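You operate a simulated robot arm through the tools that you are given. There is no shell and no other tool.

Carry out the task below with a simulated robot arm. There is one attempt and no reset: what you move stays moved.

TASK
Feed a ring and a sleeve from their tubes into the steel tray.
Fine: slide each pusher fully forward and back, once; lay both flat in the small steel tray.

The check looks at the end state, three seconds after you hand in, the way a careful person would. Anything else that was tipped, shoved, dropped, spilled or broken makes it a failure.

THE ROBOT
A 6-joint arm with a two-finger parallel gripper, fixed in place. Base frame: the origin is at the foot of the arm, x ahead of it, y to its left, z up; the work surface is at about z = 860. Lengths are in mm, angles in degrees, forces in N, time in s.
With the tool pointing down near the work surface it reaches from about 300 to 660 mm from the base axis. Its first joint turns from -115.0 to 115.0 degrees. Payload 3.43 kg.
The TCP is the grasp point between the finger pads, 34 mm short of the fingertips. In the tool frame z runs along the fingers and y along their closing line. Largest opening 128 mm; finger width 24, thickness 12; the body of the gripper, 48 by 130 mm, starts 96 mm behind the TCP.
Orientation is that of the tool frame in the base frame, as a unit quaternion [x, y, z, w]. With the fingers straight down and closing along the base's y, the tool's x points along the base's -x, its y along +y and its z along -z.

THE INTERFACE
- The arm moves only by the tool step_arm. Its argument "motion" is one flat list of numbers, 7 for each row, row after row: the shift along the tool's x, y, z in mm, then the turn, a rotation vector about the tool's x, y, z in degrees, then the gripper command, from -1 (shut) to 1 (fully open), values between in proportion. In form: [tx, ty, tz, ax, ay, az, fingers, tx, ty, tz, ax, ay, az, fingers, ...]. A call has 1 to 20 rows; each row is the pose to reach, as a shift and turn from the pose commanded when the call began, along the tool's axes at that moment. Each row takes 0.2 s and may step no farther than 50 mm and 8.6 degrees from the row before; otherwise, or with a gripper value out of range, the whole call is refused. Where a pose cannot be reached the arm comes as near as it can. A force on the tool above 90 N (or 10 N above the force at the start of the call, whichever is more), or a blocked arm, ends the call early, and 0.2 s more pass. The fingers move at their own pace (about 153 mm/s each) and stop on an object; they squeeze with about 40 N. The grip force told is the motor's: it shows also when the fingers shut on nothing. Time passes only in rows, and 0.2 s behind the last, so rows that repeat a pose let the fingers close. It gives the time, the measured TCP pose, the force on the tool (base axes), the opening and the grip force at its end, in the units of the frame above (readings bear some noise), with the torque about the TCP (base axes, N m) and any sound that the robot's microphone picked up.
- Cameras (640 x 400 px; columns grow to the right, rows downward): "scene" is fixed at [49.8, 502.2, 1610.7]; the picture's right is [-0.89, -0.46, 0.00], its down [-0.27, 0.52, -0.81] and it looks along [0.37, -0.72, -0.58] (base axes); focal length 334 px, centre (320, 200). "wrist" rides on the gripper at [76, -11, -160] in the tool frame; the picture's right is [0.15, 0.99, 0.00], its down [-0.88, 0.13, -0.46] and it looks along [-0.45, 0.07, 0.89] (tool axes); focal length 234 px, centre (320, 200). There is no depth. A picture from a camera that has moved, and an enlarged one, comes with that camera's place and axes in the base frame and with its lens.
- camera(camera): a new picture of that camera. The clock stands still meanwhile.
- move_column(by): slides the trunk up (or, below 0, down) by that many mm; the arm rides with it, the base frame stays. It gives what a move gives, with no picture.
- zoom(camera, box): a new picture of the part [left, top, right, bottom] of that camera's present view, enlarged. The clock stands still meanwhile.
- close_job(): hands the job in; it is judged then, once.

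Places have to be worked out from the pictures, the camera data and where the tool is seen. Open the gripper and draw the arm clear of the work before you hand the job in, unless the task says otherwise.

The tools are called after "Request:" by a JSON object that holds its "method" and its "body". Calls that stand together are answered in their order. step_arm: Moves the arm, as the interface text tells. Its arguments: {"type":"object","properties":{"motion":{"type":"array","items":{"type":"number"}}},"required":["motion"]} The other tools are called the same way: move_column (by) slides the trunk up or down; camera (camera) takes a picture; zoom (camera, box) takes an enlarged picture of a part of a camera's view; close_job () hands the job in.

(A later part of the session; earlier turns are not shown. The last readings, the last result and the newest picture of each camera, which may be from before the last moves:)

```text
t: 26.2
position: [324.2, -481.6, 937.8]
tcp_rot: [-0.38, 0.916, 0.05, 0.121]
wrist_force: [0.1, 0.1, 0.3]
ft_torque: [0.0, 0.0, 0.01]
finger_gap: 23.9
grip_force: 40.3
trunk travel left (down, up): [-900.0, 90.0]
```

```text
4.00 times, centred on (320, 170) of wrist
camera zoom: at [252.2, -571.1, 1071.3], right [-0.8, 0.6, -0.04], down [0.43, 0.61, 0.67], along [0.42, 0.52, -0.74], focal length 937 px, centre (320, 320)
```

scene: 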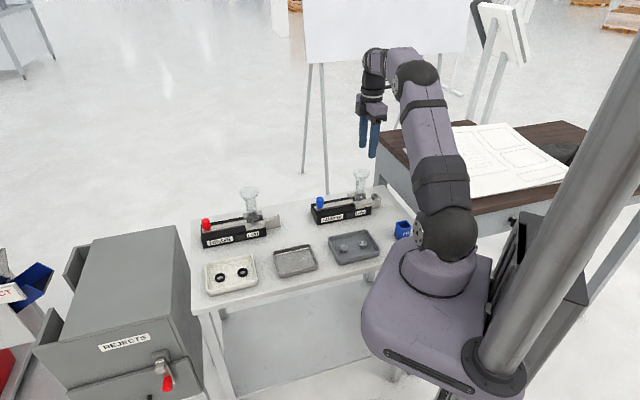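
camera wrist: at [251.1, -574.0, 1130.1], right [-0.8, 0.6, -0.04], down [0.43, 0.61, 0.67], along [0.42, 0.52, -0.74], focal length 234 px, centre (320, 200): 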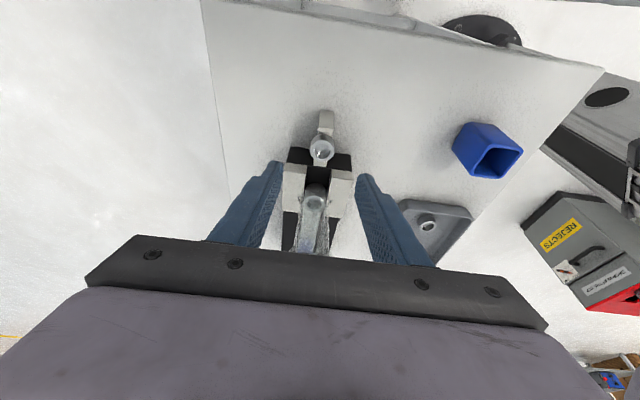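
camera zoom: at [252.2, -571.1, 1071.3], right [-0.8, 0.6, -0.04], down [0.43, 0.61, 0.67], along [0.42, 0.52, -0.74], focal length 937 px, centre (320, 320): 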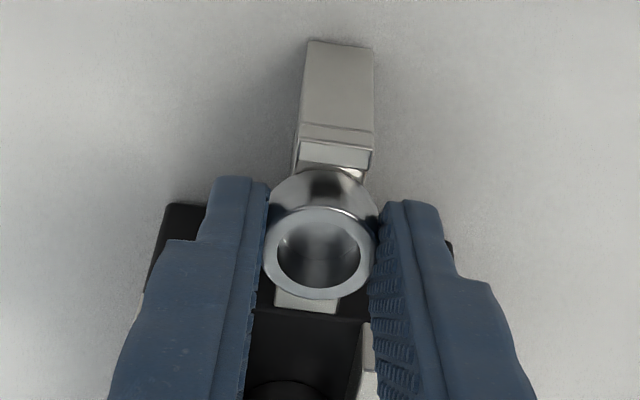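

Gripped at 23.9 mm. I lift vertically 20 mm and check the hold.

Request:
{"method": "step_arm", "body": {"motion": [-1.3, 0, -4.8, 0, 0, 0, -1, -2.6, 0, -9.7, 0, 0, 0, -1, -5.2, 0, -19.3, 0, 0, 0, -1, -5.2, 0, -19.3, 0, 0, 0, -1]}}

Request:
{"method": "zoom", "body": {"camera": "scene", "box": [330, 150, 410, 220]}}

Request:
{"method": "zoom", "body": {"camera": "wrist", "box": [250, 120, 390, 220]}}

```text
t: 27.2
position: [325.5, -480.4, 956.1]
tcp_rot: [-0.38, 0.916, 0.05, 0.12]
wrist_force: [-0.7, 0.6, 0.6]
ft_torque: [-0.01, 0.01, 0.01]
finger_gap: 0.0
grip_force: 32.7
trunk travel left (down, up): [-900.0, 90.0]
```

```text
5.71 times, centred on (370, 185) of scene
camera zoom: at [49.8, 502.2, 1610.7], right [-0.89, -0.46, 0.0], down [-0.27, 0.52, -0.81], along [0.37, -0.72, -0.58], focal length 1906 px, centre (34, 286)
```

zoom: 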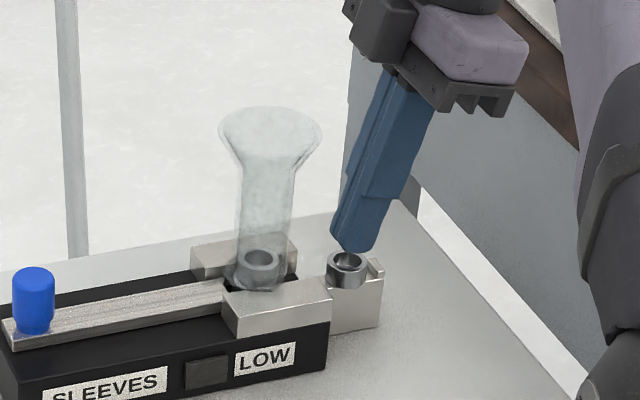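

```text
4.00 times, centred on (320, 170) of wrist
camera zoom: at [253.3, -570.5, 1092.0], right [-0.8, 0.6, -0.04], down [0.43, 0.61, 0.67], along [0.42, 0.52, -0.74], focal length 937 px, centre (320, 320)
```

zoom: 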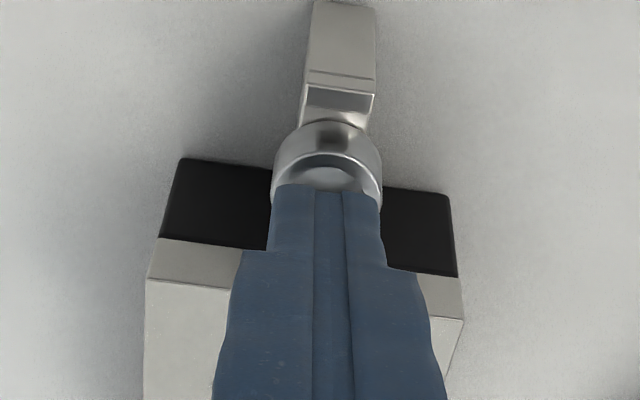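

The fingers slipped off over the top and closed on nothing; the sleeve is still upright on the rail. Recomputing with both wrist views puts its top at z≈910 rather than 916, so my tips were too high. I reopen and then go down to z≈928.

Request:
{"method": "step_arm", "body": {"motion": [0, 0, 0, 0, 0, 0, -0.5, 0, 0, 0, 0, 0, 0, -0.2, 0, 0, 0, 0, 0, 0, -0.2]}}

Request:
{"method": "step_arm", "body": {"motion": [1.3, 0, 8, 0, 0, 0, -0.2, 3.5, 0, 16, 0, 0, 0, -0.2, 6, 0, 26.8, 0, 0, 0, -0.2, 6, 0, 26.8, 0, 0, 0, -0.2]}}

Request:
{"method": "zoom", "body": {"camera": "scene", "box": [330, 150, 410, 220]}}

Request:
{"method": "zoom", "body": {"camera": "wrist", "box": [250, 120, 390, 220]}}

```text
t: 28.0
position: [324.9, -482.1, 957.4]
tcp_rot: [-0.379, 0.916, 0.05, 0.12]
wrist_force: [-0.5, 0.6, -0.7]
ft_torque: [0.04, 0.05, 0.01]
finger_gap: 51.5
grip_force: 0.0
trunk travel left (down, up): [-900.0, 90.0]
```

```text
t: 29.0
position: [325.5, -480.8, 930.1]
tcp_rot: [-0.379, 0.916, 0.05, 0.12]
wrist_force: [-0.3, -0.8, -0.7]
ft_torque: [0.0, -0.03, 0.0]
finger_gap: 51.4
grip_force: 0.1
trunk travel left (down, up): [-900.0, 90.0]
```

```text
5.71 times, centred on (370, 185) of scene
camera zoom: at [49.8, 502.2, 1610.7], right [-0.89, -0.46, 0.0], down [-0.27, 0.52, -0.81], along [0.37, -0.72, -0.58], focal length 1906 px, centre (34, 286)
```

zoom: 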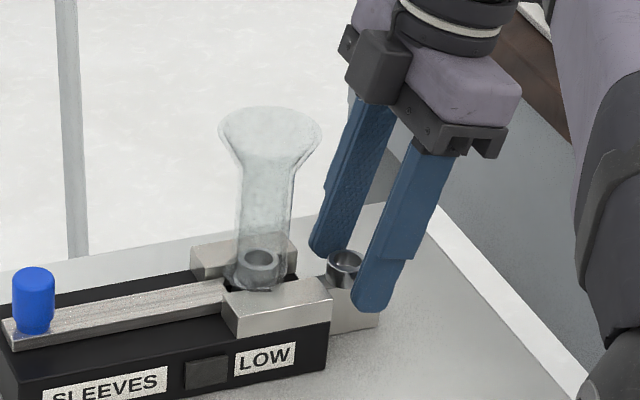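

```text
4.00 times, centred on (320, 170) of wrist
camera zoom: at [253.1, -569.8, 1064.6], right [-0.8, 0.6, -0.04], down [0.43, 0.61, 0.67], along [0.42, 0.52, -0.74], focal length 937 px, centre (320, 320)
```

zoom: 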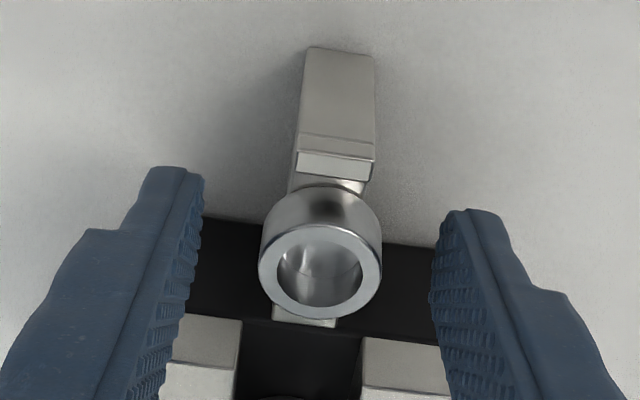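

The tips are now about level with the sleeve's bottom. I go 4 mm lower for a full bite, with the fingers straddling the narrower rail, and close.

Request:
{"method": "step_arm", "body": {"motion": [0.5, 0, 2, 0, 0, 0, -0.2, 1, 0, 3.9, 0, 0, 0, -0.2, 1, 0, 3.9, 0, 0, 0, -0.5, 1, 0, 3.9, 0, 0, 0, -0.8, 1, 0, 3.9, 0, 0, 0, -1, 1, 0, 3.9, 0, 0, 0, -1]}}

Request:
{"method": "zoom", "body": {"camera": "wrist", "box": [250, 120, 390, 220]}}

Request:
{"method": "zoom", "body": {"camera": "scene", "box": [330, 150, 410, 220]}}

```text
t: 30.4
position: [325.7, -479.4, 925.5]
tcp_rot: [-0.379, 0.916, 0.05, 0.121]
wrist_force: [0.3, -0.3, -0.6]
ft_torque: [0.01, 0.0, 0.02]
finger_gap: 23.9
grip_force: 40.6
trunk travel left (down, up): [-900.0, 90.0]
```

```text
4.00 times, centred on (320, 170) of wrist
camera zoom: at [253.5, -569.4, 1060.1], right [-0.8, 0.6, -0.04], down [0.43, 0.61, 0.67], along [0.42, 0.52, -0.74], focal length 937 px, centre (320, 320)
```

zoom: 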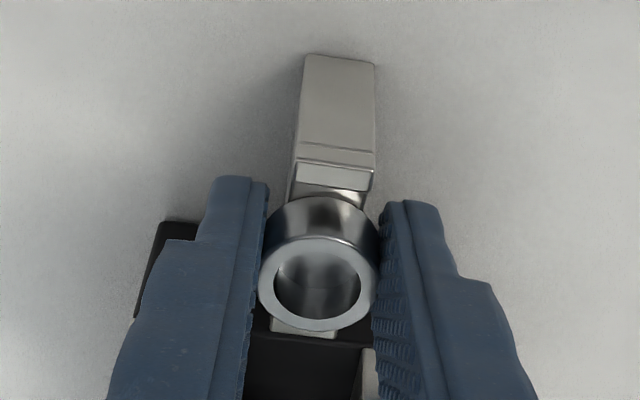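

```text
5.71 times, centred on (370, 185) of scene
camera zoom: at [49.8, 502.2, 1610.7], right [-0.89, -0.46, 0.0], down [-0.27, 0.52, -0.81], along [0.37, -0.72, -0.58], focal length 1906 px, centre (34, 286)
```

zoom: 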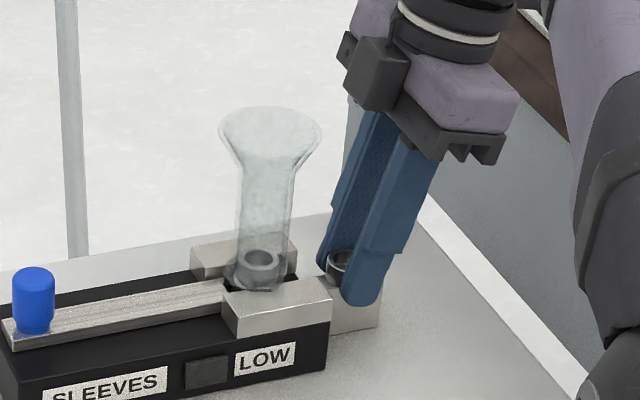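

The sleeve now sits deeper between the pads. I lift 10 mm slowly and check that the gap holds.

Request:
{"method": "step_arm", "body": {"motion": [-0.5, 0, -2, 0, 0, 0, -1, -1, 0, -3.9, 0, 0, 0, -1, -1.6, 0, -5.8, 0, 0, 0, -1, -2.6, 0, -9.7, 0, 0, 0, -1]}}

Request:
{"method": "zoom", "body": {"camera": "scene", "box": [330, 150, 410, 220]}}

Request:
{"method": "zoom", "body": {"camera": "wrist", "box": [250, 120, 390, 220]}}

```text
t: 31.4
position: [325.4, -480.1, 936.0]
tcp_rot: [-0.379, 0.916, 0.05, 0.12]
wrist_force: [-0.9, 0.9, -0.7]
ft_torque: [0.04, 0.01, -0.02]
finger_gap: 24.0
grip_force: 40.3
trunk travel left (down, up): [-900.0, 90.0]
```

```text
5.71 times, centred on (370, 185) of scene
camera zoom: at [49.8, 502.2, 1610.7], right [-0.89, -0.46, 0.0], down [-0.27, 0.52, -0.81], along [0.37, -0.72, -0.58], focal length 1906 px, centre (34, 286)
```

zoom: 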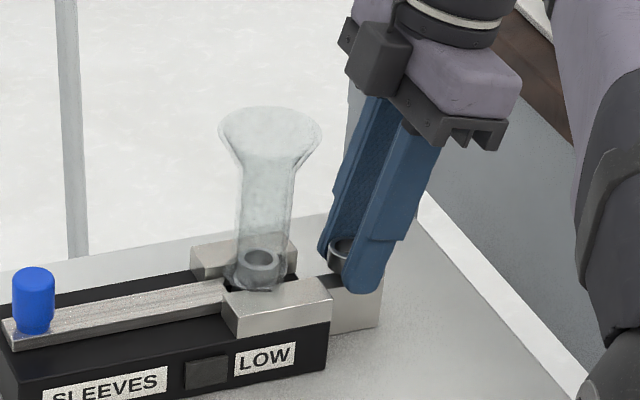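

```text
4.00 times, centred on (320, 170) of wrist
camera zoom: at [253.5, -569.2, 1070.0], right [-0.8, 0.6, -0.04], down [0.43, 0.61, 0.67], along [0.42, 0.52, -0.74], focal length 937 px, centre (320, 320)
```

zoom: 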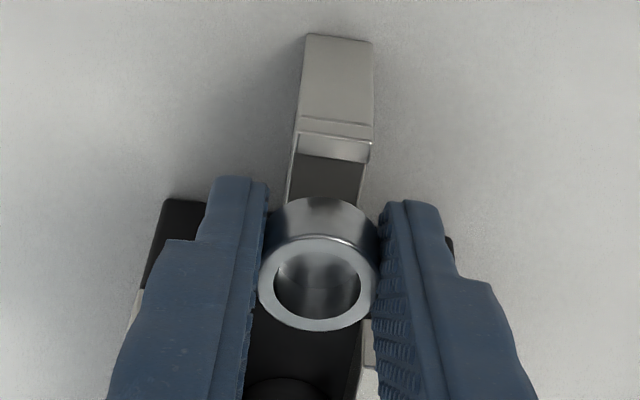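

The sleeve is held firmly (gap 24.0) and clear of the rail. I raise it straight up to about z=1060, then bring the tool back to vertical.

Request:
{"method": "step_arm", "body": {"motion": [-5.2, 0, -19.3, 0, 0, 0, -1, -12.9, 0, -48.3, 0, 0, 0, -1, -20.7, 0, -77.3, 0, 0, 0, -1, -28.5, 0, -106.3, 0, 0, 0, -1, -32.1, 0, -119.8, 0, 0, 0, -1, -32.1, 0, -119.8, 0, 5, 0, -1, -32.1, 0, -119.8, 0, 10, 0, -1, -32.1, 0, -119.8, 0, 15, 0, -1, -32.1, 0, -119.8, 0, 15, 0, -1]}}

Request:
{"method": "camera", "body": {"camera": "wrist"}}

Request:
{"method": "camera", "body": {"camera": "scene"}}

```text
t: 33.4
position: [325.2, -481.0, 1058.5]
tcp_rot: [-0.383, 0.924, 0.0, -0.001]
wrist_force: [-0.1, -0.7, -0.1]
ft_torque: [0.01, 0.03, -0.01]
finger_gap: 24.0
grip_force: 39.9
trunk travel left (down, up): [-900.0, 90.0]
```

```text
taken
camera wrist: at [280.3, -542.5, 1218.5], right [-0.8, 0.6, 0.0], down [0.53, 0.72, 0.45], along [0.27, 0.36, -0.89], focal length 234 px, centre (320, 200)
```

wrist: 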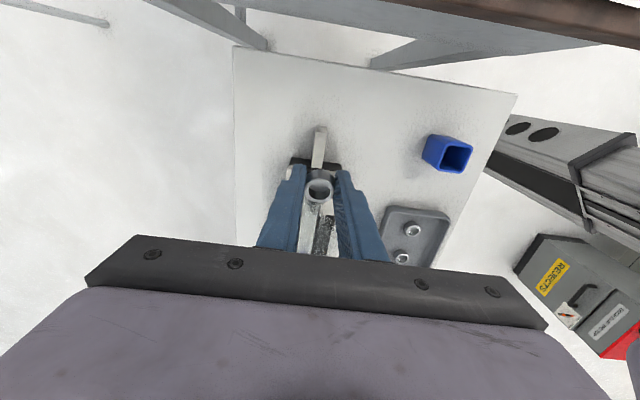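

```text
taken
```

scene: 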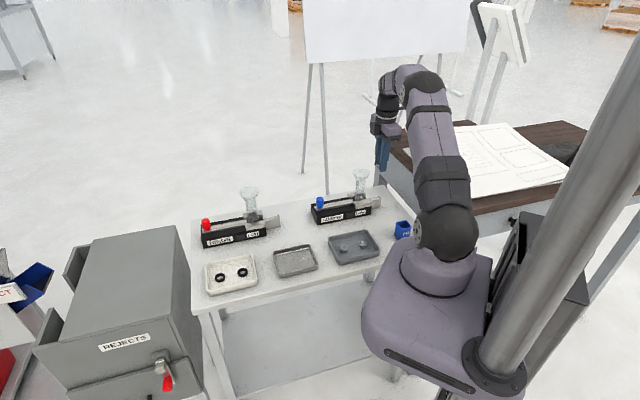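

The sleeve is held, but since it was upright while the tool was tilted, it is now tilted 15° with the tool vertical, so I must re-tilt for placing. I'll zoom in to see how it sits relative to the fingertips.

Request:
{"method": "zoom", "body": {"camera": "scene", "box": [360, 130, 410, 180]}}

Request:
{"method": "zoom", "body": {"camera": "wrist", "box": [270, 150, 370, 220]}}

```text
8.00 times, centred on (385, 155) of scene
camera zoom: at [49.8, 502.2, 1610.7], right [-0.89, -0.46, 0.0], down [-0.27, 0.52, -0.81], along [0.37, -0.72, -0.58], focal length 2668 px, centre (-200, 560)
```

zoom: 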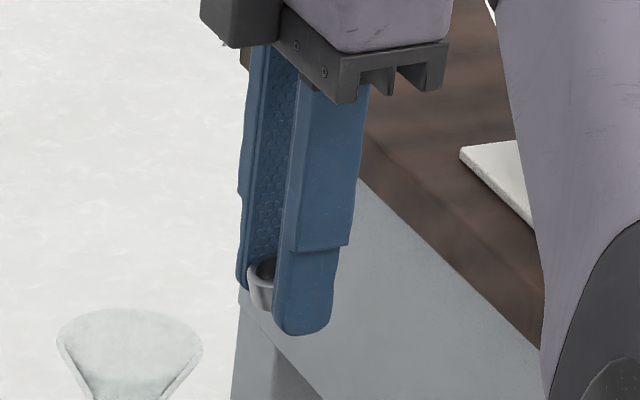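

```text
5.71 times, centred on (320, 185) of wrist
camera zoom: at [280.3, -542.5, 1218.5], right [-0.8, 0.6, 0.0], down [0.53, 0.72, 0.45], along [0.27, 0.36, -0.89], focal length 1338 px, centre (320, 286)
```

zoom: 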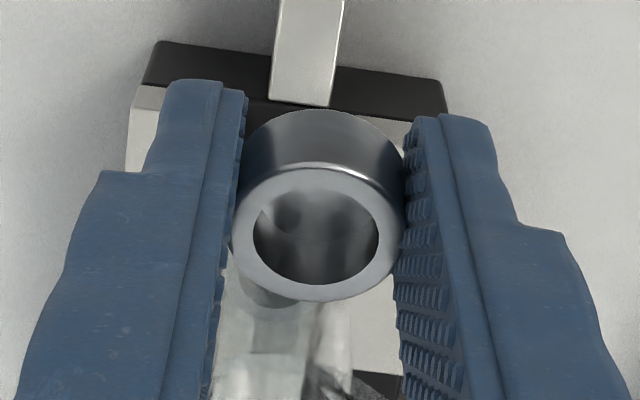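

The sleeve sits on the -x half of the pads, bottom about 8 mm above the tips, and looks secure. I carry it sideways away from the funnel, rising to z≈1100, then across to above the steel tray.

Request:
{"method": "step_arm", "body": {"motion": [0, 33, -13, 0, 0, 0, -1, 0, 67, -27, 0, 0, 0, -1, 0, 100, -40, 0, 0, 0, -1, -40, 111, -40, 0, 0, 0, -1, -80, 121, -40, 0, 0, 0, -1, -119, 132, -40, 0, 0, 0, -1, -159, 143, -40, 0, 0, 0, -1, -199, 153, -40, 0, 0, 0, -1, -239, 164, -40, 0, 0, 0, -1, -278, 174, -40, 0, 0, 0, -1, -318, 185, -40, 0, 0, 0, -1, -318, 185, -40, 0, 0, 0, -1]}}

Request:
{"method": "camera", "body": {"camera": "wrist"}}

Request:
{"method": "camera", "body": {"camera": "scene"}}

```text
t: 36.0
position: [419.8, -124.9, 1099.8]
tcp_rot: [-0.382, 0.924, 0.0, 0.0]
wrist_force: [-0.3, -0.8, 0.5]
ft_torque: [0.01, 0.0, 0.03]
finger_gap: 24.2
grip_force: 40.5
trunk travel left (down, up): [-900.0, 90.0]
```

```text
taken
camera wrist: at [375.3, -185.7, 1259.4], right [-0.8, 0.6, 0.0], down [0.53, 0.71, 0.46], along [0.27, 0.37, -0.89], focal length 234 px, centre (320, 200)
```

wrist: 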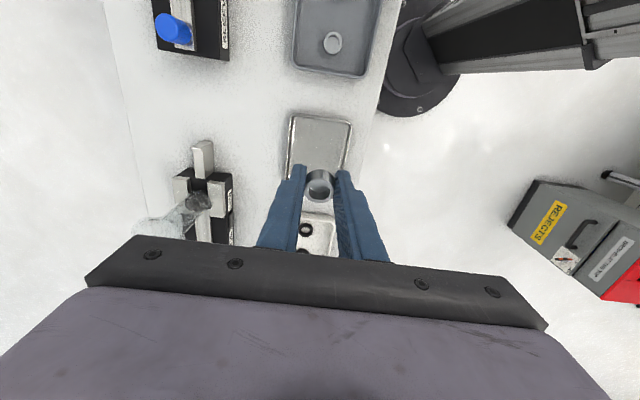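

```text
taken
```

scene: 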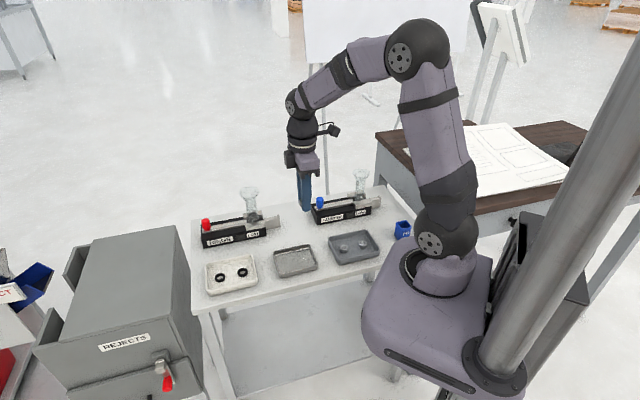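

I zoom in on the tray below to refine its position from this view.

Request:
{"method": "zoom", "body": {"camera": "wrist", "box": [260, 90, 400, 200]}}

Request:
{"method": "zoom", "body": {"camera": "wrist", "box": [120, 120, 260, 250]}}

Request:
{"method": "zoom", "body": {"camera": "scene", "box": [250, 220, 340, 290]}}

```text
3.64 times, centred on (330, 145) of wrist
camera zoom: at [375.3, -185.7, 1259.4], right [-0.8, 0.6, 0.0], down [0.53, 0.71, 0.46], along [0.27, 0.37, -0.89], focal length 852 px, centre (284, 400)
```

zoom: 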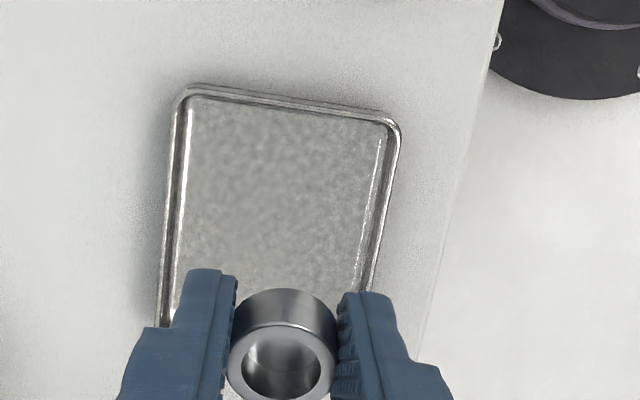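

```text
3.08 times, centred on (190, 185) of wrist
camera zoom: at [375.3, -185.7, 1259.4], right [-0.8, 0.6, 0.0], down [0.53, 0.71, 0.46], along [0.27, 0.37, -0.89], focal length 720 px, centre (720, 246)
```

zoom: 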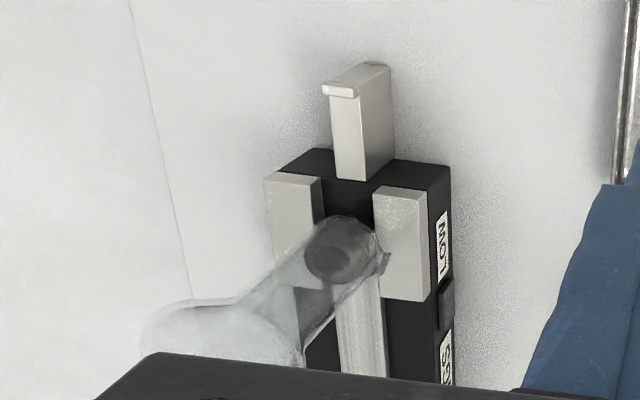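

```text
5.71 times, centred on (295, 255) of scene
camera zoom: at [49.8, 502.2, 1610.7], right [-0.89, -0.46, 0.0], down [-0.27, 0.52, -0.81], along [0.37, -0.72, -0.58], focal length 1906 px, centre (463, -114)
```

zoom: 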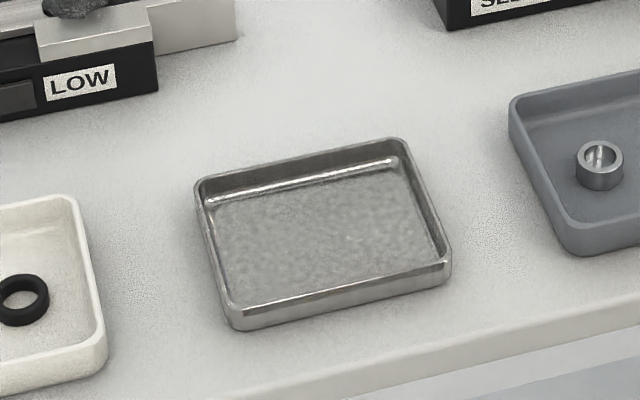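

The tray centre is confirmed near (444.5, -99.5). I'll aim the sleeve at the tray's near-base half, around (428, -117), re-tilting to 15° so it is upright while descending to z≈950.

Request:
{"method": "step_arm", "body": {"motion": [-4.4, 0, 20, 0, -5, 0, -1, -4.4, 0, 40, 0, -10, 0, -1, -4.4, 0, 70, 0, -15, 0, -1, -4.4, 0, 110, 0, -15, 0, -1, -4.4, 0, 150, 0, -15, 0, -1, -4.4, 0, 150, 0, -15, 0, -1]}}

Request:
{"method": "camera", "body": {"camera": "wrist"}}

Request:
{"method": "zoom", "body": {"camera": "scene", "box": [250, 190, 346, 290]}}

```text
t: 37.4
position: [422.1, -120.0, 949.5]
tcp_rot: [-0.379, 0.916, 0.049, 0.12]
wrist_force: [-0.6, 0.1, 0.2]
ft_torque: [-0.02, -0.02, 0.02]
finger_gap: 24.0
grip_force: 39.7
trunk travel left (down, up): [-900.0, 90.0]
```

```text
taken
camera wrist: at [349.3, -209.6, 1084.1], right [-0.8, 0.6, -0.04], down [0.43, 0.61, 0.67], along [0.42, 0.52, -0.74], focal length 234 px, centre (320, 200)
```

wrist: 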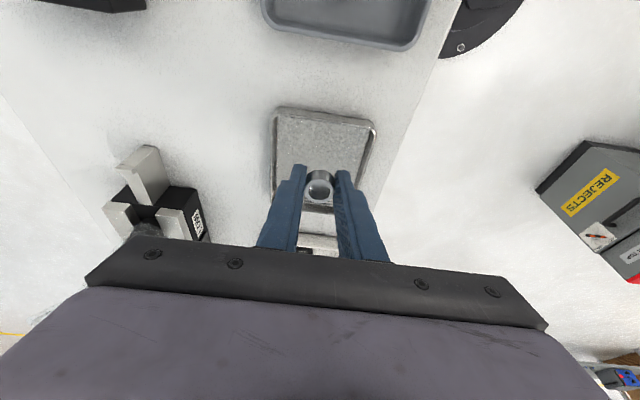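

```text
4.00 times, centred on (298, 240) of scene
camera zoom: at [49.8, 502.2, 1610.7], right [-0.89, -0.46, 0.0], down [-0.27, 0.52, -0.81], along [0.37, -0.72, -0.58], focal length 1334 px, centre (408, 40)
```

zoom: 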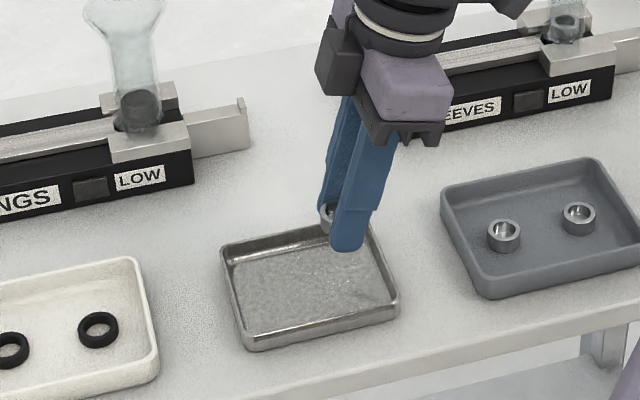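

The sleeve is above the tray's right half and inside the rim in both views. I lower to z≈906, then inch down.

Request:
{"method": "step_arm", "body": {"motion": [3.9, 0, 14.5, 0, 0, 0, -1, 7.8, 0, 29, 0, 0, 0, -1, 11.4, 0, 42.5, 0, 0, 0, -1, 11.4, 0, 42.5, 0, 0, 0, -1]}}

Request:
{"method": "zoom", "body": {"camera": "scene", "box": [260, 210, 340, 280]}}

Request:
{"method": "zoom", "body": {"camera": "wrist", "box": [250, 90, 390, 220]}}

```text
t: 38.4
position: [422.0, -121.2, 906.2]
tcp_rot: [-0.38, 0.916, 0.049, 0.12]
wrist_force: [-1.1, 0.4, -0.7]
ft_torque: [0.0, -0.01, 0.0]
finger_gap: 24.1
grip_force: 39.7
trunk travel left (down, up): [-900.0, 90.0]
```

```text
5.71 times, centred on (300, 245) of scene
camera zoom: at [49.8, 502.2, 1610.7], right [-0.89, -0.46, 0.0], down [-0.27, 0.52, -0.81], along [0.37, -0.72, -0.58], focal length 1906 px, centre (434, -57)
```

zoom: 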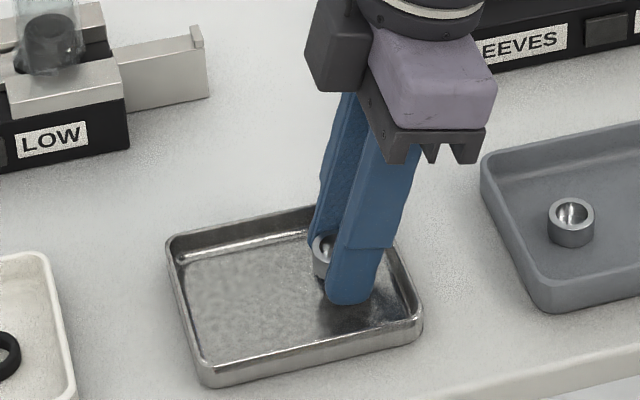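

```text
3.08 times, centred on (320, 155) of wrist
camera zoom: at [350.0, -210.9, 1040.3], right [-0.8, 0.6, -0.04], down [0.43, 0.61, 0.67], along [0.42, 0.52, -0.74], focal length 720 px, centre (320, 338)
```

zoom: 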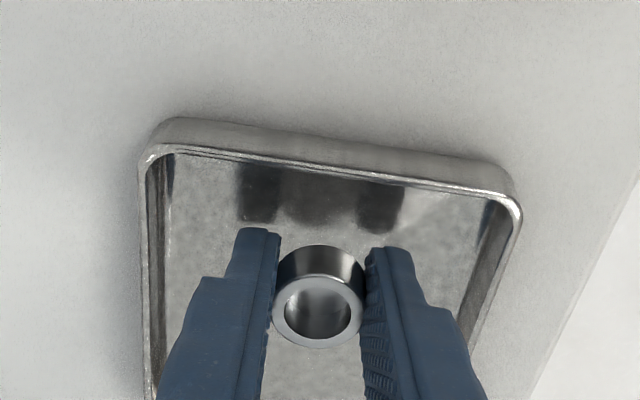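

The finger reflections show the tips only a few millimetres above the tray floor. I inch down in 2 mm steps watching the vertical force.

Request:
{"method": "step_arm", "body": {"motion": [0.5, 0, 1.9, 0, 0, 0, -1, 1, 0, 3.9, 0, 0, 0, -1]}}

Request:
{"method": "zoom", "body": {"camera": "wrist", "box": [250, 90, 390, 220]}}

```text
t: 39.0
position: [423.2, -121.5, 901.4]
tcp_rot: [-0.38, 0.916, 0.051, 0.121]
wrist_force: [0.8, 0.3, 0.1]
ft_torque: [0.03, -0.06, 0.0]
finger_gap: 23.9
grip_force: 39.7
trunk travel left (down, up): [-900.0, 90.0]
```

```text
3.08 times, centred on (320, 155) of wrist
camera zoom: at [350.6, -210.6, 1036.0], right [-0.8, 0.6, -0.04], down [0.43, 0.61, 0.67], along [0.42, 0.52, -0.74], focal length 720 px, centre (320, 338)
```

zoom: 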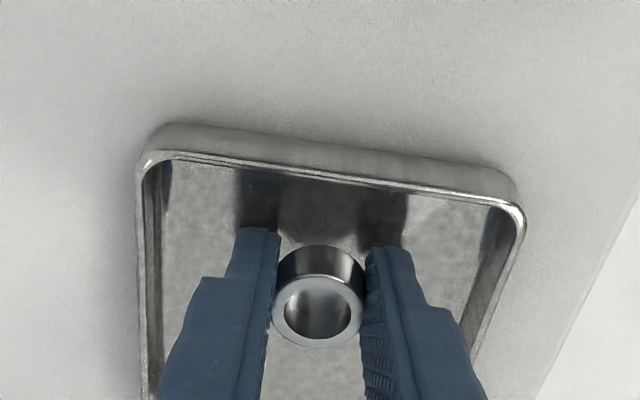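

Request:
{"method": "step_arm", "body": {"motion": [0.25, 0, 1, 0, 0, 0, -1, 0.5, 0, 2, 0, 0, 0, -1]}}

Request:
{"method": "zoom", "body": {"camera": "wrist", "box": [270, 130, 370, 210]}}

```text
t: 39.6
position: [421.5, -121.2, 899.4]
tcp_rot: [-0.381, 0.915, 0.05, 0.12]
wrist_force: [-1.0, -0.1, 8.4]
ft_torque: [0.06, 0.15, 0.1]
finger_gap: 24.4
grip_force: 40.0
trunk travel left (down, up): [-900.0, 90.0]
```

```text
5.00 times, centred on (320, 170) of wrist
camera zoom: at [350.4, -210.1, 1034.5], right [-0.8, 0.6, -0.04], down [0.42, 0.61, 0.67], along [0.42, 0.52, -0.74], focal length 1171 px, centre (320, 350)
```

zoom: 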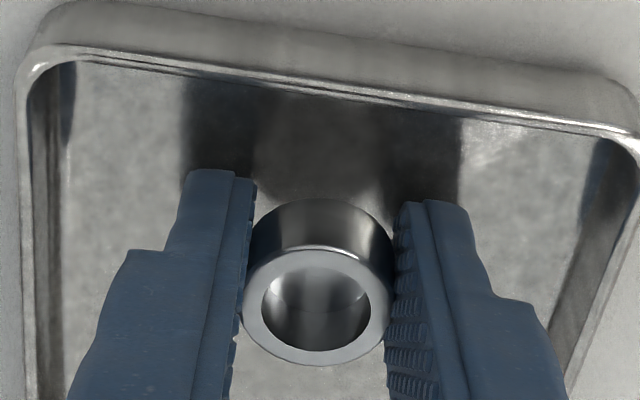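

Contact with the floor at 8 N (TCP z≈899). I relieve 1 mm and open the fingers gradually so the sleeve slides down guided by the pads.

Request:
{"method": "step_arm", "body": {"motion": [-0.25, 0, -1, 0, 0, 0, -1, -0.25, 0, -1, 0, 0, 0, -0.62, -0.25, 0, -1, 0, 0, 0, -0.6, -0.25, 0, -1, 0, 0, 0, -0.58, -0.25, 0, -1, 0, 0, 0, -0.56]}}

Request:
{"method": "zoom", "body": {"camera": "wrist", "box": [270, 130, 370, 210]}}

Request:
{"method": "zoom", "body": {"camera": "scene", "box": [270, 220, 330, 275]}}

```text
t: 40.8
position: [423.0, -121.1, 899.6]
tcp_rot: [-0.379, 0.916, 0.05, 0.121]
wrist_force: [3.2, -0.2, 6.2]
ft_torque: [0.06, -0.06, -0.06]
finger_gap: 26.3
grip_force: 0.0
trunk travel left (down, up): [-900.0, 90.0]
```

```text
5.00 times, centred on (320, 170) of wrist
camera zoom: at [350.9, -210.7, 1034.6], right [-0.8, 0.6, -0.04], down [0.43, 0.61, 0.67], along [0.42, 0.52, -0.74], focal length 1171 px, centre (320, 350)
```

zoom: 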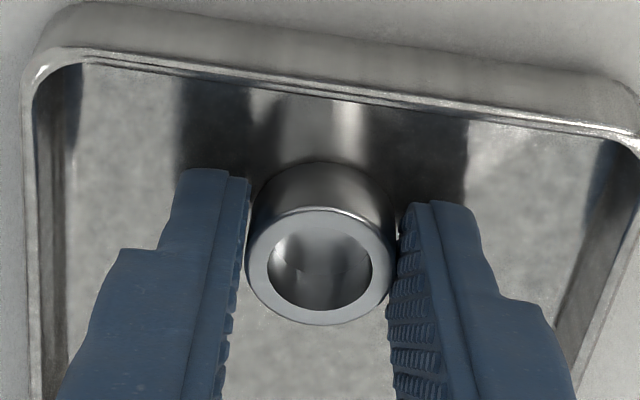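

```text
7.27 times, centred on (300, 248) of scene
camera zoom: at [49.8, 502.2, 1610.7], right [-0.89, -0.46, 0.0], down [-0.27, 0.52, -0.81], along [0.37, -0.72, -0.58], focal length 2426 px, centre (466, -146)
```

zoom: 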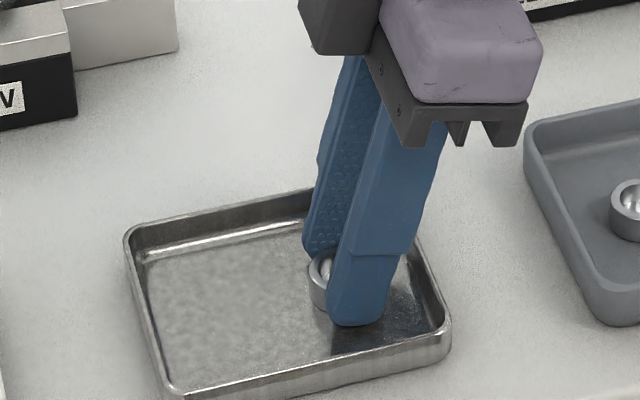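

The sleeve has slid down and stands flat on the tray floor. I rise 2 mm, open wider, then lift away vertically.

Request:
{"method": "step_arm", "body": {"motion": [-0.5, 0, -2, 0, 0, 0, -0.56, -0.5, 0, -2, 0, 0, 0, -0.4, -0.5, 0, -2, 0, 0, 0, -0.3, -0.5, 0, -2, 0, 0, 0, -0.3, -2.6, 0, -9.7, 0, 0, 0, -0.3, -7.8, 0, -29, 0, 0, 0, -0.3, -15.5, 0, -58, 0, 0, 0, -0.3, -25.9, 0, -96.6, 0, 0, 0, -0.3, -38.9, 0, -144.9, 0, 0, 0, -0.3]}}

Request:
{"method": "zoom", "body": {"camera": "scene", "box": [250, 210, 350, 290]}}

Request:
{"method": "camera", "body": {"camera": "wrist"}}

```text
t: 42.8
position: [422.8, -117.0, 1049.3]
tcp_rot: [-0.38, 0.916, 0.05, 0.121]
wrist_force: [0.3, 0.0, 0.1]
ft_torque: [0.02, -0.03, -0.01]
finger_gap: 44.7
grip_force: 0.1
trunk travel left (down, up): [-900.0, 90.0]
```

```text
5.00 times, centred on (300, 250) of scene
camera zoom: at [49.8, 502.2, 1610.7], right [-0.89, -0.46, 0.0], down [-0.27, 0.52, -0.81], along [0.37, -0.72, -0.58], focal length 1668 px, centre (420, -50)
```

zoom: 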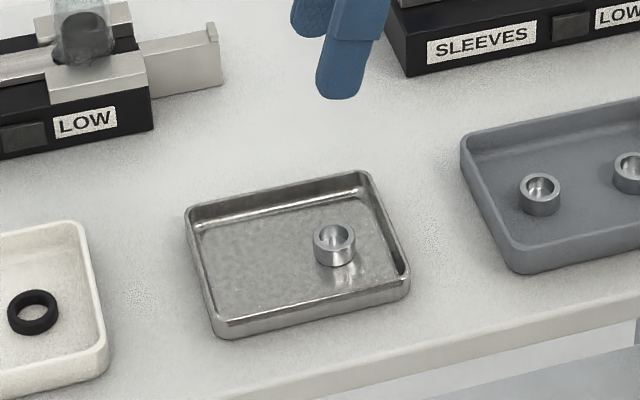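

```text
taken
camera wrist: at [350.7, -206.8, 1183.5], right [-0.8, 0.6, -0.04], down [0.43, 0.61, 0.67], along [0.42, 0.52, -0.74], focal length 234 px, centre (320, 200)
```

wrist: 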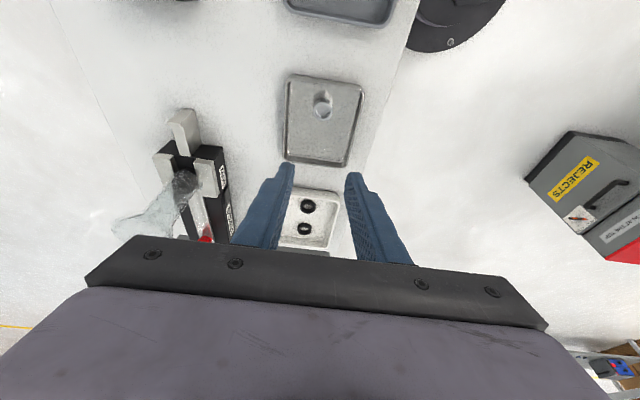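

The sleeve stands flat in the steel tray. Next the ring feeder: its knob is about 740 mm out, so I'll approach with the tool leaned back toward the base side, sideways away from the funnel, and the fingers straddling the knob front and back. First I untilt and raise.

Request:
{"method": "step_arm", "body": {"motion": [-3, 0, -11, 0, 5, 0, -0.3, -6, 0, -22, 0, 10, 0, -0.2, -11, 0, -43, 0, 15, 0, 0, -11, 0, -43, 0, 15, 0, 0]}}

Request:
{"method": "step_arm", "body": {"motion": [-20, -8, 0, 0, 0, 8, 0, -40, -16, 0, 0, 0, 16, 0, -60, -23, 0, 0, 0, 24, 0, -80, -31, 0, 0, 0, 32, 0, -100, -39, 0, 0, 0, 40, 0, -120, -47, 0, 0, 0, 48, 0, -140, -54, 0, 0, 0, 56, 0, -160, -62, 0, 0, 0, 64, 0, -180, -70, 0, 0, 0, 72, 0, -200, -78, 0, 0, 0, 80, 0, -222, -85, 0, 0, 0, 88, 0, -222, -85, 0, 0, 0, 90, 0, -222, -85, 0, 0, 0, 90, 0]}}

Request:
{"method": "camera", "body": {"camera": "wrist"}}

Request:
{"method": "camera", "body": {"camera": "scene"}}

```text
t: 43.8
position: [422.6, -120.8, 1092.3]
tcp_rot: [-0.383, 0.924, -0.001, 0.0]
wrist_force: [0.6, -0.7, 0.0]
ft_torque: [0.01, 0.04, 0.01]
finger_gap: 64.0
grip_force: 0.1
trunk travel left (down, up): [-900.0, 90.0]
```

```text
t: 46.6
position: [640.2, -25.2, 1093.4]
tcp_rot: [0.383, 0.924, 0.0, 0.0]
wrist_force: [0.1, -0.5, -1.0]
ft_torque: [0.0, 0.01, 0.0]
finger_gap: 64.2
grip_force: 0.1
trunk travel left (down, up): [-900.0, 90.0]
```

```text
taken
camera wrist: at [578.9, 21.0, 1253.0], right [0.6, 0.8, 0.0], down [0.71, -0.53, 0.46], along [0.36, -0.27, -0.89], focal length 234 px, centre (320, 200)
```

wrist: 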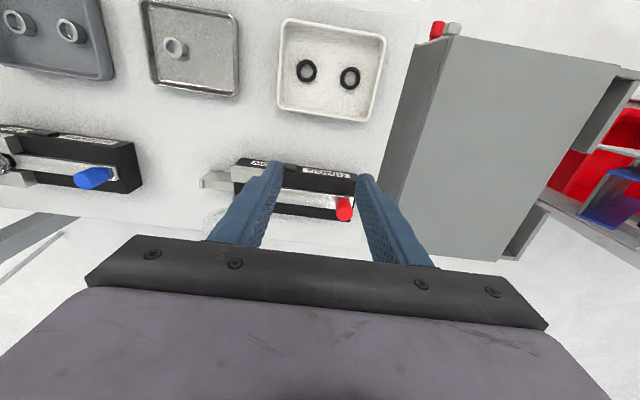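

```text
taken
```

scene: 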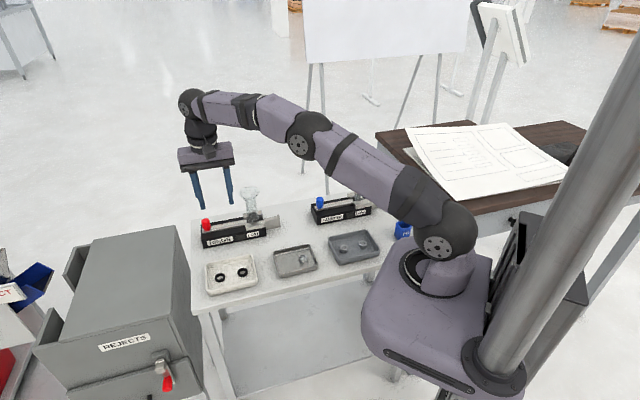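

Reached without trouble. The red knob now shows between the fingers, so I zoom to locate it.

Request:
{"method": "zoom", "body": {"camera": "wrist", "box": [190, 130, 390, 250]}}

Request:
{"method": "zoom", "body": {"camera": "scene", "box": [180, 140, 300, 250]}}

```text
3.20 times, centred on (290, 190) of wrist
camera zoom: at [578.9, 21.0, 1253.0], right [0.6, 0.8, 0.0], down [0.71, -0.53, 0.46], along [0.36, -0.27, -0.89], focal length 749 px, centre (416, 232)
```

zoom: 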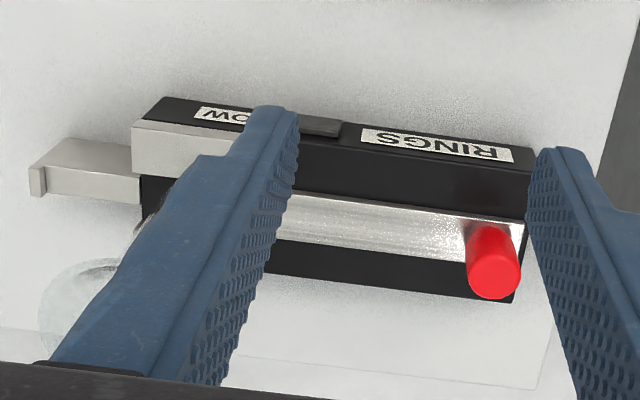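

```text
3.64 times, centred on (240, 195) of scene
camera zoom: at [49.8, 502.2, 1610.7], right [-0.89, -0.46, 0.0], down [-0.27, 0.52, -0.81], along [0.37, -0.72, -0.58], focal length 1213 px, centre (611, 218)
```

zoom: 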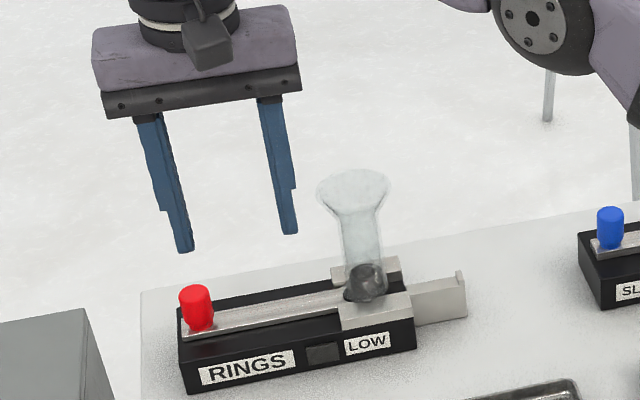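

Wrist and scene views agree: the red knob top is at about (745, -55.5, 947), exactly collinear with the other feeder. I tilt 25° toward it and move to a hover about 75 mm above gripping height to test reach.

Request:
{"method": "step_arm", "body": {"motion": [-17, 10, 12, 0, -5, 0, 0, -34, 21, 25, 0, -10, 0, 0, -51, 31, 38, 0, -15, 0, 0, -68, 42, 51, 0, -20, 0, 0, -84.3, 52.5, 63, 0, -25, 0, 0, -84.3, 52.5, 63, 0, -25, 0, 0]}}

Request:
{"method": "camera", "body": {"camera": "wrist"}}

Request:
{"method": "camera", "body": {"camera": "scene"}}

```text
t: 48.0
position: [736.6, -45.6, 1031.8]
tcp_rot: [0.373, 0.902, -0.083, 0.201]
wrist_force: [0.3, 0.5, 0.1]
ft_torque: [0.04, -0.06, 0.03]
finger_gap: 64.1
grip_force: 0.0
trunk travel left (down, up): [-900.0, 90.0]
```

```text
taken
camera wrist: at [632.3, 41.7, 1144.3], right [0.61, 0.79, -0.06], down [0.52, -0.34, 0.79], along [0.6, -0.51, -0.61], focal length 234 px, centre (320, 200)
```

wrist: 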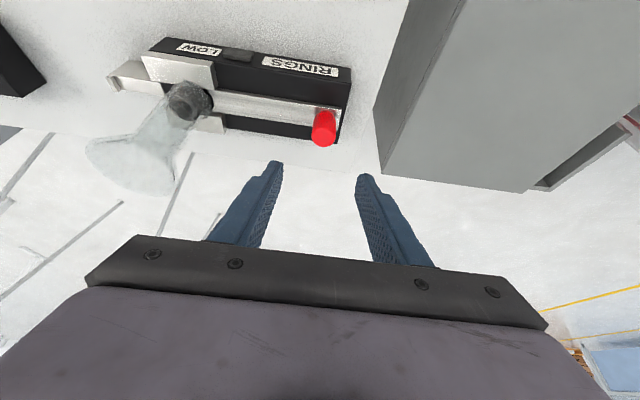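

```text
taken
```

scene: 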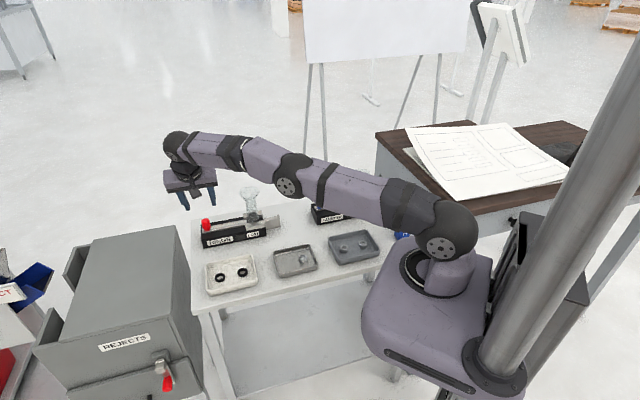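

Request:
{"method": "zoom", "body": {"camera": "wrist", "box": [270, 90, 380, 200]}}

Request:
{"method": "zoom", "body": {"camera": "scene", "box": [150, 120, 290, 250]}}

```text
3.64 times, centred on (325, 145) of wrist
camera zoom: at [632.3, 41.7, 1144.3], right [0.61, 0.79, -0.06], down [0.52, -0.34, 0.79], along [0.6, -0.51, -0.61], focal length 852 px, centre (302, 400)
```

zoom: 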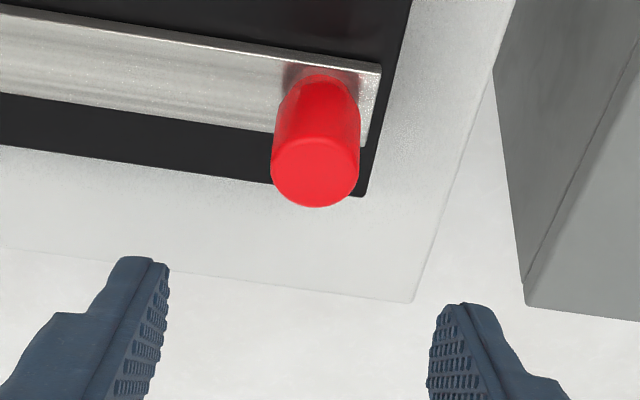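

```text
3.08 times, centred on (220, 185) of scene
camera zoom: at [49.8, 502.2, 1610.7], right [-0.89, -0.46, 0.0], down [-0.27, 0.52, -0.81], along [0.37, -0.72, -0.58], focal length 1026 px, centre (628, 246)
```

zoom: 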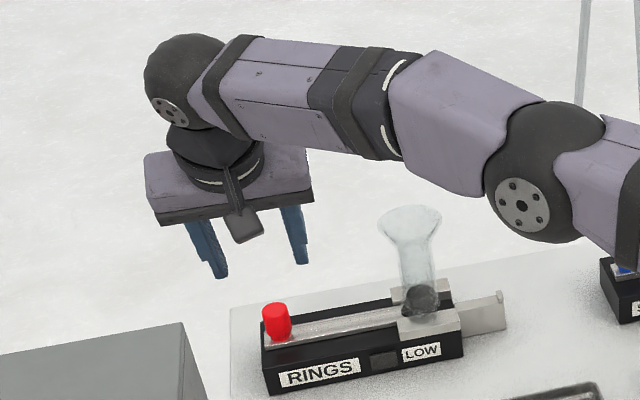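

The knob projects exactly where predicted. I descend about 67 mm straight down in base z and check again before the last bit.

Request:
{"method": "step_arm", "body": {"motion": [7, 0, 15, 0, 0, 0, 0, 14, 0, 30, 0, 0, 0, 0, 21, 0, 45, 0, 0, 0, 0, 28.3, 0, 60.7, 0, 0, 0, 0, 28.3, 0, 60.7, 0, 0, 0, 0]}}

Request:
{"method": "zoom", "body": {"camera": "wrist", "box": [250, 110, 390, 220]}}

Request:
{"method": "zoom", "body": {"camera": "scene", "box": [150, 150, 290, 250]}}

```text
t: 49.2
position: [735.7, -47.6, 964.2]
tcp_rot: [0.373, 0.902, -0.082, 0.201]
wrist_force: [0.3, 1.0, -1.1]
ft_torque: [-0.01, -0.02, 0.01]
finger_gap: 63.9
grip_force: 0.1
trunk travel left (down, up): [-900.0, 90.0]
```

```text
3.64 times, centred on (320, 165) of wrist
camera zoom: at [632.7, 40.7, 1077.0], right [0.61, 0.79, -0.06], down [0.52, -0.34, 0.79], along [0.6, -0.51, -0.62], focal length 852 px, centre (320, 327)
```

zoom: 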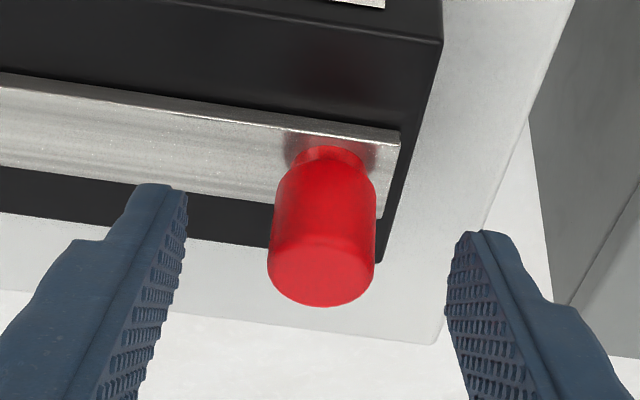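

```text
4.00 times, centred on (220, 200) of scene
camera zoom: at [49.8, 502.2, 1610.7], right [-0.89, -0.46, 0.0], down [-0.27, 0.52, -0.81], along [0.37, -0.72, -0.58], focal length 1334 px, centre (720, 200)
```

zoom: 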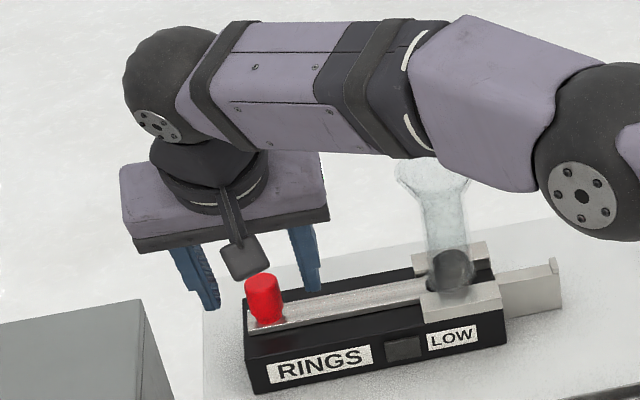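

The fingers straddle the knob front and back, well centred. I go down the last 8 mm to z≈956 and close on the knob.

Request:
{"method": "step_arm", "body": {"motion": [1.7, 0, 3.6, 0, 0, 0, 0, 3.4, 0, 7.2, 0, 0, 0, 0, 3.4, 0, 7.2, 0, 0, 0, 0]}}

Request:
{"method": "zoom", "body": {"camera": "wrist", "box": [250, 110, 390, 220]}}

Request:
{"method": "zoom", "body": {"camera": "scene", "box": [180, 180, 270, 250]}}

```text
t: 50.0
position: [736.8, -46.8, 954.5]
tcp_rot: [0.374, 0.902, -0.083, 0.199]
wrist_force: [-0.1, 0.3, 0.2]
ft_torque: [0.02, 0.02, 0.01]
finger_gap: 64.1
grip_force: 0.2
trunk travel left (down, up): [-900.0, 90.0]
```

```text
3.64 times, centred on (320, 165) of wrist
camera zoom: at [633.1, 40.7, 1068.3], right [0.61, 0.79, -0.06], down [0.52, -0.34, 0.79], along [0.6, -0.51, -0.62], focal length 852 px, centre (320, 327)
```

zoom: 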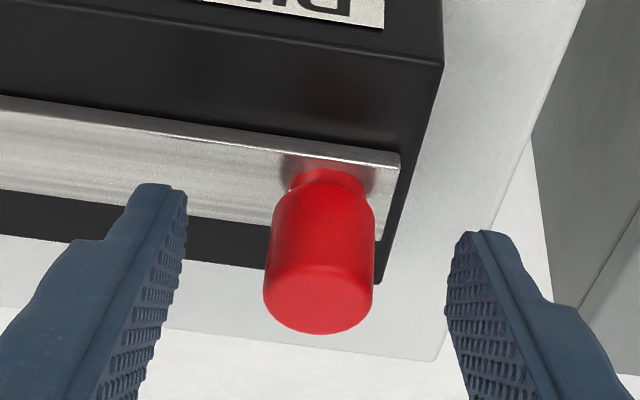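

```text
5.71 times, centred on (225, 215) of scene
camera zoom: at [49.8, 502.2, 1610.7], right [-0.89, -0.46, 0.0], down [-0.27, 0.52, -0.81], along [0.37, -0.72, -0.58], focal length 1906 px, centre (863, 114)
```

zoom: 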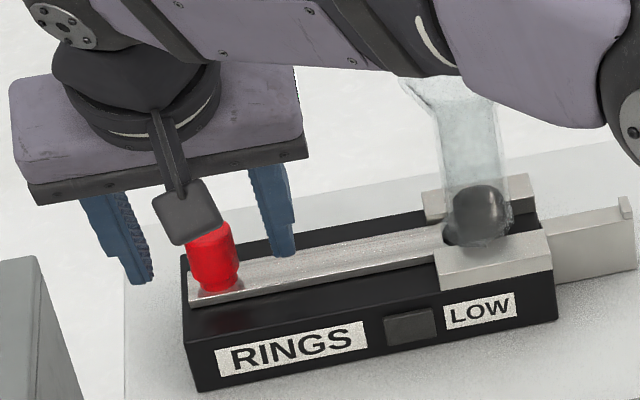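

Request:
{"method": "step_arm", "body": {"motion": [0, 0, 0, 0, 0, 0, -0.4, 0, 0, 0, 0, 0, 0, -0.55, 0, 0, 0, 0, 0, 0, -0.8, 0, 0, 0, 0, 0, 0, -1, 0, 0, 0, 0, 0, 0, -1]}}

Request:
{"method": "zoom", "body": {"camera": "wrist", "box": [250, 110, 390, 220]}}

Request:
{"method": "zoom", "body": {"camera": "scene", "box": [180, 180, 290, 250]}}

```text
t: 51.2
position: [736.3, -47.5, 955.3]
tcp_rot: [0.375, 0.901, -0.084, 0.2]
wrist_force: [-1.5, 0.7, -0.8]
ft_torque: [0.03, -0.4, 0.06]
finger_gap: 25.3
grip_force: 44.9
trunk travel left (down, up): [-900.0, 90.0]
```

```text
3.64 times, centred on (320, 165) of wrist
camera zoom: at [633.2, 40.7, 1068.3], right [0.61, 0.79, -0.06], down [0.52, -0.34, 0.79], along [0.6, -0.51, -0.62], focal length 852 px, centre (320, 327)
```

zoom: 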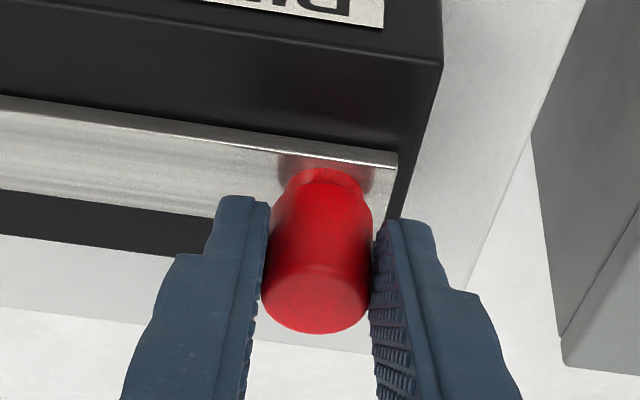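

```text
5.71 times, centred on (235, 215) of scene
camera zoom: at [49.8, 502.2, 1610.7], right [-0.89, -0.46, 0.0], down [-0.27, 0.52, -0.81], along [0.37, -0.72, -0.58], focal length 1906 px, centre (806, 114)
```

zoom: 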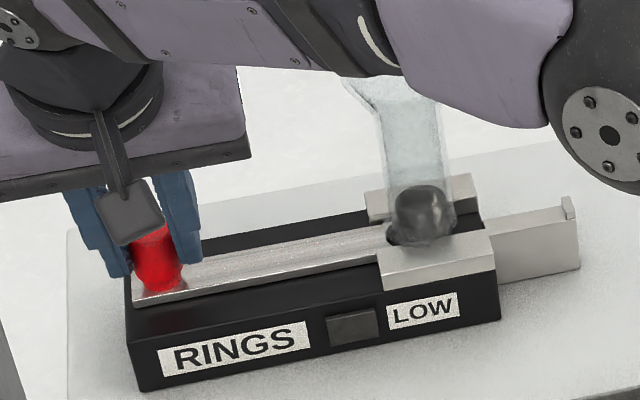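

Gripped at 25.3 mm with negligible load. Forward for this feeder is tool -y; I drag 20 mm first.

Request:
{"method": "step_arm", "body": {"motion": [0, -4, 0, 0, 0, 0, -1, 0, -8, 0, 0, 0, 0, -1, 0, -12, 0, 0, 0, 0, -1, 0, -16, 0, 0, 0, 0, -1, 0, -20, 0, 0, 0, 0, -1]}}

Request:
{"method": "zoom", "body": {"camera": "scene", "box": [180, 180, 290, 250]}}

```text
t: 52.4
position: [722.5, -61.7, 955.7]
tcp_rot: [0.374, 0.902, -0.082, 0.199]
wrist_force: [1.8, -0.5, -3.2]
ft_torque: [0.4, -0.26, 0.04]
finger_gap: 25.5
grip_force: 44.8
trunk travel left (down, up): [-900.0, 90.0]
```

```text
5.71 times, centred on (235, 215) of scene
camera zoom: at [49.8, 502.2, 1610.7], right [-0.89, -0.46, 0.0], down [-0.27, 0.52, -0.81], along [0.37, -0.72, -0.58], focal length 1906 px, centre (806, 114)
```

zoom: 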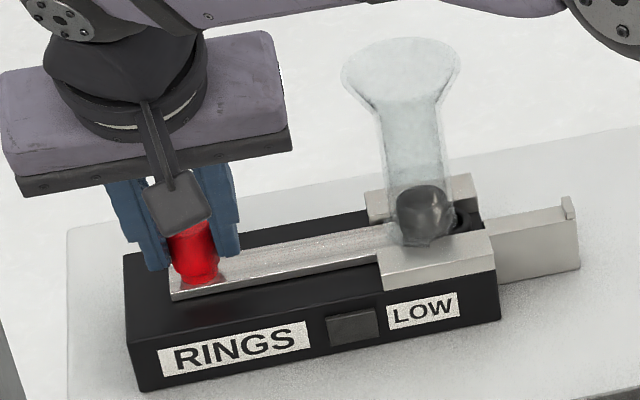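

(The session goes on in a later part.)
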